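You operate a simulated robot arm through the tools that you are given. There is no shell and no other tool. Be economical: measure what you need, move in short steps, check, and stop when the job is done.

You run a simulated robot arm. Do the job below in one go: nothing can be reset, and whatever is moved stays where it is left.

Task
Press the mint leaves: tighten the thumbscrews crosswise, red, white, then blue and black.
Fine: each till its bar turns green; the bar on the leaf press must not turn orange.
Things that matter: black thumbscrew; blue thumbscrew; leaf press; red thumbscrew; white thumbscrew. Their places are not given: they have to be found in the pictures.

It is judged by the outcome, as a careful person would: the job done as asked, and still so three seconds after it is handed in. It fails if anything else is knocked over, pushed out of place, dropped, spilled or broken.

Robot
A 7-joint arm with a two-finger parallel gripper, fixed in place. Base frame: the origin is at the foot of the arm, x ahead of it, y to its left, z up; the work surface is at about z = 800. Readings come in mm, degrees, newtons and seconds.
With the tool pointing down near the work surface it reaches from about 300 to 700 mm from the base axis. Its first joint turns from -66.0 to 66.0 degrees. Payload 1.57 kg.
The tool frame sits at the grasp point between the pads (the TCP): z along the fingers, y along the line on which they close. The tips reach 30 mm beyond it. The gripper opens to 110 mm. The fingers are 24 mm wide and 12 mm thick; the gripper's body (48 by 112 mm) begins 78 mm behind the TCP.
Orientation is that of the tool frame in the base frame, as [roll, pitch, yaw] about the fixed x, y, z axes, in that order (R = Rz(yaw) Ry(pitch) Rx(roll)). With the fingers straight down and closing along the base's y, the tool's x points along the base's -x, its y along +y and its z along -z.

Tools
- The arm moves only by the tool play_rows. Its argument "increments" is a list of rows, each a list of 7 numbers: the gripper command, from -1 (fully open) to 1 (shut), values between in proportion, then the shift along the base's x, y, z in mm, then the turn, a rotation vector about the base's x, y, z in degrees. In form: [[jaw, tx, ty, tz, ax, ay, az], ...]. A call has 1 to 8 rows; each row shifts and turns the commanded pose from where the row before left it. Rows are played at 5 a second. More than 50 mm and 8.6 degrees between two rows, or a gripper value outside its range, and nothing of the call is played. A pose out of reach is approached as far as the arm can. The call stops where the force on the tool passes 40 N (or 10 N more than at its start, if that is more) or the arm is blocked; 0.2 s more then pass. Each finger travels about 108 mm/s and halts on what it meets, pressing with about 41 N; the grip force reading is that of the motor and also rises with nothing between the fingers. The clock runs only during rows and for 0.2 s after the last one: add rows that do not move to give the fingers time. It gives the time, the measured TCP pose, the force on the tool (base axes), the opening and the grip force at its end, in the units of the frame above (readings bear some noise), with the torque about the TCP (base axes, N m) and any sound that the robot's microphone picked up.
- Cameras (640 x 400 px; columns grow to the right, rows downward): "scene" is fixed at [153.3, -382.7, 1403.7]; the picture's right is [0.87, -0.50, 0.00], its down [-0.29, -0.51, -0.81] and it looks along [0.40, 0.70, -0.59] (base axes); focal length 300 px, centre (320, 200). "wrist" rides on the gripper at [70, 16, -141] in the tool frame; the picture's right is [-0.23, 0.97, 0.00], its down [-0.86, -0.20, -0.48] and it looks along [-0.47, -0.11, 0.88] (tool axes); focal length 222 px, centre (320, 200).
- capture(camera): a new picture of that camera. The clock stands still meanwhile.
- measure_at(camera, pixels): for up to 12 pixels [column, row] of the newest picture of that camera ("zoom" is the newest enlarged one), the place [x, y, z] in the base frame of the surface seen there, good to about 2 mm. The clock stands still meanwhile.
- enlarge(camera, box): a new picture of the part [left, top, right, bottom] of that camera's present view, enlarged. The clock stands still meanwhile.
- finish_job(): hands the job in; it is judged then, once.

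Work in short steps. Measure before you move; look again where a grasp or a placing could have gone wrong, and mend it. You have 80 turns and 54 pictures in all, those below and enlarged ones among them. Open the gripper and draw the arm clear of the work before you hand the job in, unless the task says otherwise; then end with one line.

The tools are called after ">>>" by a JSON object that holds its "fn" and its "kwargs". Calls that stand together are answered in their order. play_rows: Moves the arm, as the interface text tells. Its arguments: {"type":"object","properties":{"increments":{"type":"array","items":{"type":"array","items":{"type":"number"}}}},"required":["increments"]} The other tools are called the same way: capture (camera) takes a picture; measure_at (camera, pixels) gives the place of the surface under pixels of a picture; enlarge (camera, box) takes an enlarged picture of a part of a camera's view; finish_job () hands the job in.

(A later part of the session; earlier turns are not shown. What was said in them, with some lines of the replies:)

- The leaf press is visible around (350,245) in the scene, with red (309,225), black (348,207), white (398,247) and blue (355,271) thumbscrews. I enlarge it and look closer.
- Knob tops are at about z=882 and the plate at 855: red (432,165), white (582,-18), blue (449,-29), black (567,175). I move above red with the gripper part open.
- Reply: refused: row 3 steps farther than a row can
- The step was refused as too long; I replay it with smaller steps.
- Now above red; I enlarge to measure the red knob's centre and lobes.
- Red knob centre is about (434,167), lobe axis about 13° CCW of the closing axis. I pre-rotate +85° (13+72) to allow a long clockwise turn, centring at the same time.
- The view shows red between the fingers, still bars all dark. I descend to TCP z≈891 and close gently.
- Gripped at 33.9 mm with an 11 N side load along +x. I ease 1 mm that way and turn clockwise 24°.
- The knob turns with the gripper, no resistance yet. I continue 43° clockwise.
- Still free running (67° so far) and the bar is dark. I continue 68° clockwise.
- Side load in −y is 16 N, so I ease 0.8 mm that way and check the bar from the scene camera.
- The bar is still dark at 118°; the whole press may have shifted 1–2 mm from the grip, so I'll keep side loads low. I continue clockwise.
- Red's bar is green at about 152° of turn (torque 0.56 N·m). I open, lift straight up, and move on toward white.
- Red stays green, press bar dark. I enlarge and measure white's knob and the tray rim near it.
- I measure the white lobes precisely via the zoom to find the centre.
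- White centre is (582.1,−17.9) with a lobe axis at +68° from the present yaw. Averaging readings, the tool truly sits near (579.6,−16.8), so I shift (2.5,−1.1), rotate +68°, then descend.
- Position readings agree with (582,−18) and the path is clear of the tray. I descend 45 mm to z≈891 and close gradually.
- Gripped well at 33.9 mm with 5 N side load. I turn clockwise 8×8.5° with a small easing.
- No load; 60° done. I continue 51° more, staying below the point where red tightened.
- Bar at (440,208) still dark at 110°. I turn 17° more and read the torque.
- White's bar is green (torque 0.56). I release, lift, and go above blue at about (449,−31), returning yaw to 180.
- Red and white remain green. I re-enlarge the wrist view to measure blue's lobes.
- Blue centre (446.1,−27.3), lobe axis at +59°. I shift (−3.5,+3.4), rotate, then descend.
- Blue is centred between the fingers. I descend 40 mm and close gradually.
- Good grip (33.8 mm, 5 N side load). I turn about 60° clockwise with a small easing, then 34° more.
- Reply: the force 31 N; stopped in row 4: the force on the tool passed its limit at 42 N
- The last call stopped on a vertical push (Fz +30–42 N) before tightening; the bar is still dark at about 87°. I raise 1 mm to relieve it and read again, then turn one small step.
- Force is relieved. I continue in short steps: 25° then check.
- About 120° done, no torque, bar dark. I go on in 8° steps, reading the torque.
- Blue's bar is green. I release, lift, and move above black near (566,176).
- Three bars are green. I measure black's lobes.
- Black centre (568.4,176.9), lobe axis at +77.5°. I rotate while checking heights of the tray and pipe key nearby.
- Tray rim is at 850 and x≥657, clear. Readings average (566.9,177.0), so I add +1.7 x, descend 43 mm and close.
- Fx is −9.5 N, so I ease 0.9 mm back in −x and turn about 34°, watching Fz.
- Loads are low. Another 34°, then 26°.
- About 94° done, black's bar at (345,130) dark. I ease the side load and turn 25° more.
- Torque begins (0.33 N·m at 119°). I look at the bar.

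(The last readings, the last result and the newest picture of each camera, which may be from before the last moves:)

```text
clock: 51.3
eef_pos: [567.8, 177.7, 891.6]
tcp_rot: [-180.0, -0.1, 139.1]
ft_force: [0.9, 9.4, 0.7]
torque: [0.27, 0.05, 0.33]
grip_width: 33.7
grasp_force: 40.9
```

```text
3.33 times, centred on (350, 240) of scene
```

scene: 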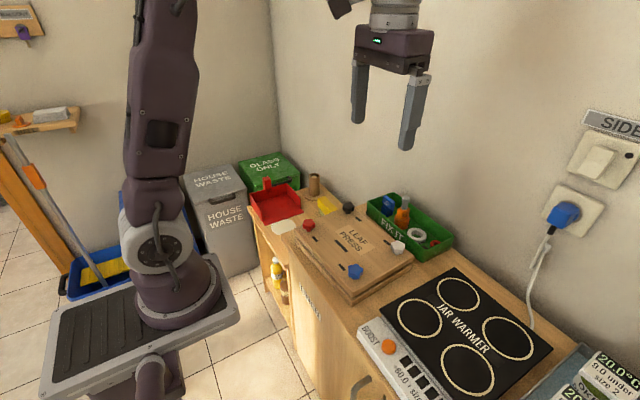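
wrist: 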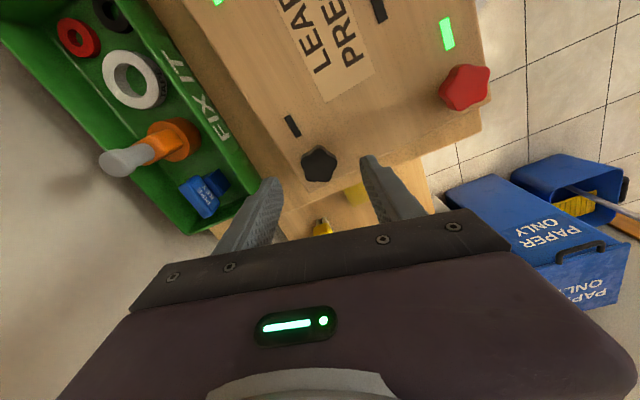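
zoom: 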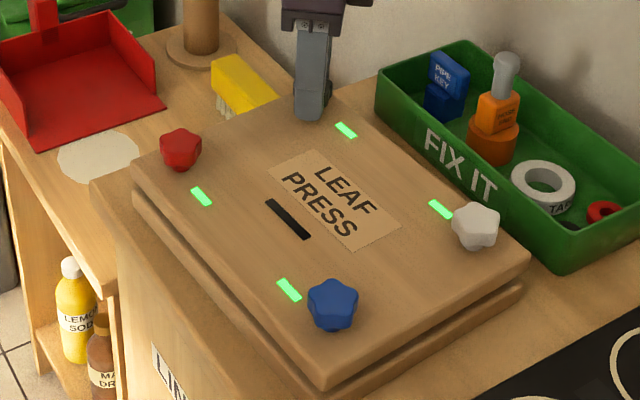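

All four bars are green and the press bar is dark. I open, lift and draw clear.

>>> {"fn": "play_rows", "kwargs": {"increments": [[0.2, 0, 0, 0, 0, 0, 0], [-0.2, 0, 0, 0, 0, 0, 0], [-0.2, 0, 0, 0, 0, 0, 0], [-0.2, 0, 0, 25, 0, 0, 0], [-0.2, 0, 0, 40, 0, 0, 0], [-0.2, 0, 0, 45, 0, 0, 0], [-0.5, 0, 0, 45, 0, 0, 0], [-0.5, 0, 0, 45, 0, 0, 0]]}}

>>> {"fn": "play_rows", "kwargs": {"increments": [[-1, 0, 0, 40, 0, 0, 8], [-1, 0, 0, 40, 0, 0, 8], [-1, 0, 0, 0, 0, 0, 8], [-1, 0, 0, 0, 0, 0, 8], [-1, 0, 0, 0, 0, 0, 0], [-1, 0, 0, 0, 0, 0, 0], [-1, 0, 0, 0, 0, 0, 0], [-1, 0, 0, 0, 0, 0, 0]]}}

>>> {"fn": "enlarge", "kwargs": {"camera": "scene", "box": [270, 180, 430, 300]}}

>>> {"fn": "capture", "kwargs": {"camera": "scene"}}

```text
clock: 53.1
eef_pos: [569.2, 177.6, 1092.9]
tcp_rot: [179.9, -0.1, 139.2]
ft_force: [-0.3, -0.3, -0.1]
torque: [0.0, 0.01, 0.05]
grip_width: 82.8
grasp_force: 0.2
```

```text
clock: 54.9
eef_pos: [570.7, 178.3, 1172.9]
tcp_rot: [179.9, -0.1, 171.1]
ft_force: [0.0, -1.3, 1.1]
torque: [-0.03, -0.01, 0.0]
grip_width: 110.1
grasp_force: 0.1
```

```text
3.33 times, centred on (350, 240) of scene
```

zoom: 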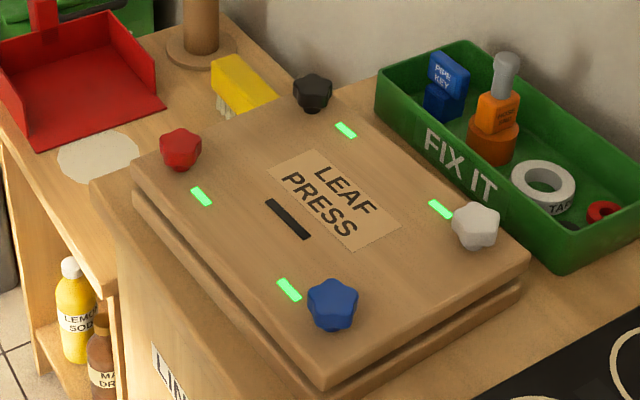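

```text
17 pictures are left
```

scene: 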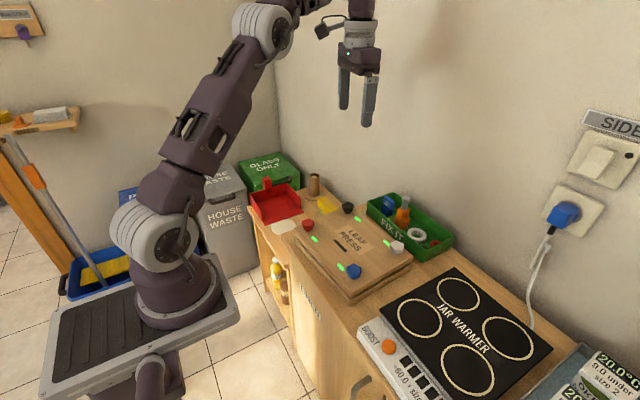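

All four bars stay green, the press bar is dark, and the arm is clear; I hand in.

>>> {"fn": "finish_job", "kwargs": {}}

```text
The job is handed in.
```

I tightened the thumbscrews in the order red, white, blue, black; all four bars are green and the press bar never showed orange in any picture, though gripping the red screw seems to have slid the whole press about 2 mm.
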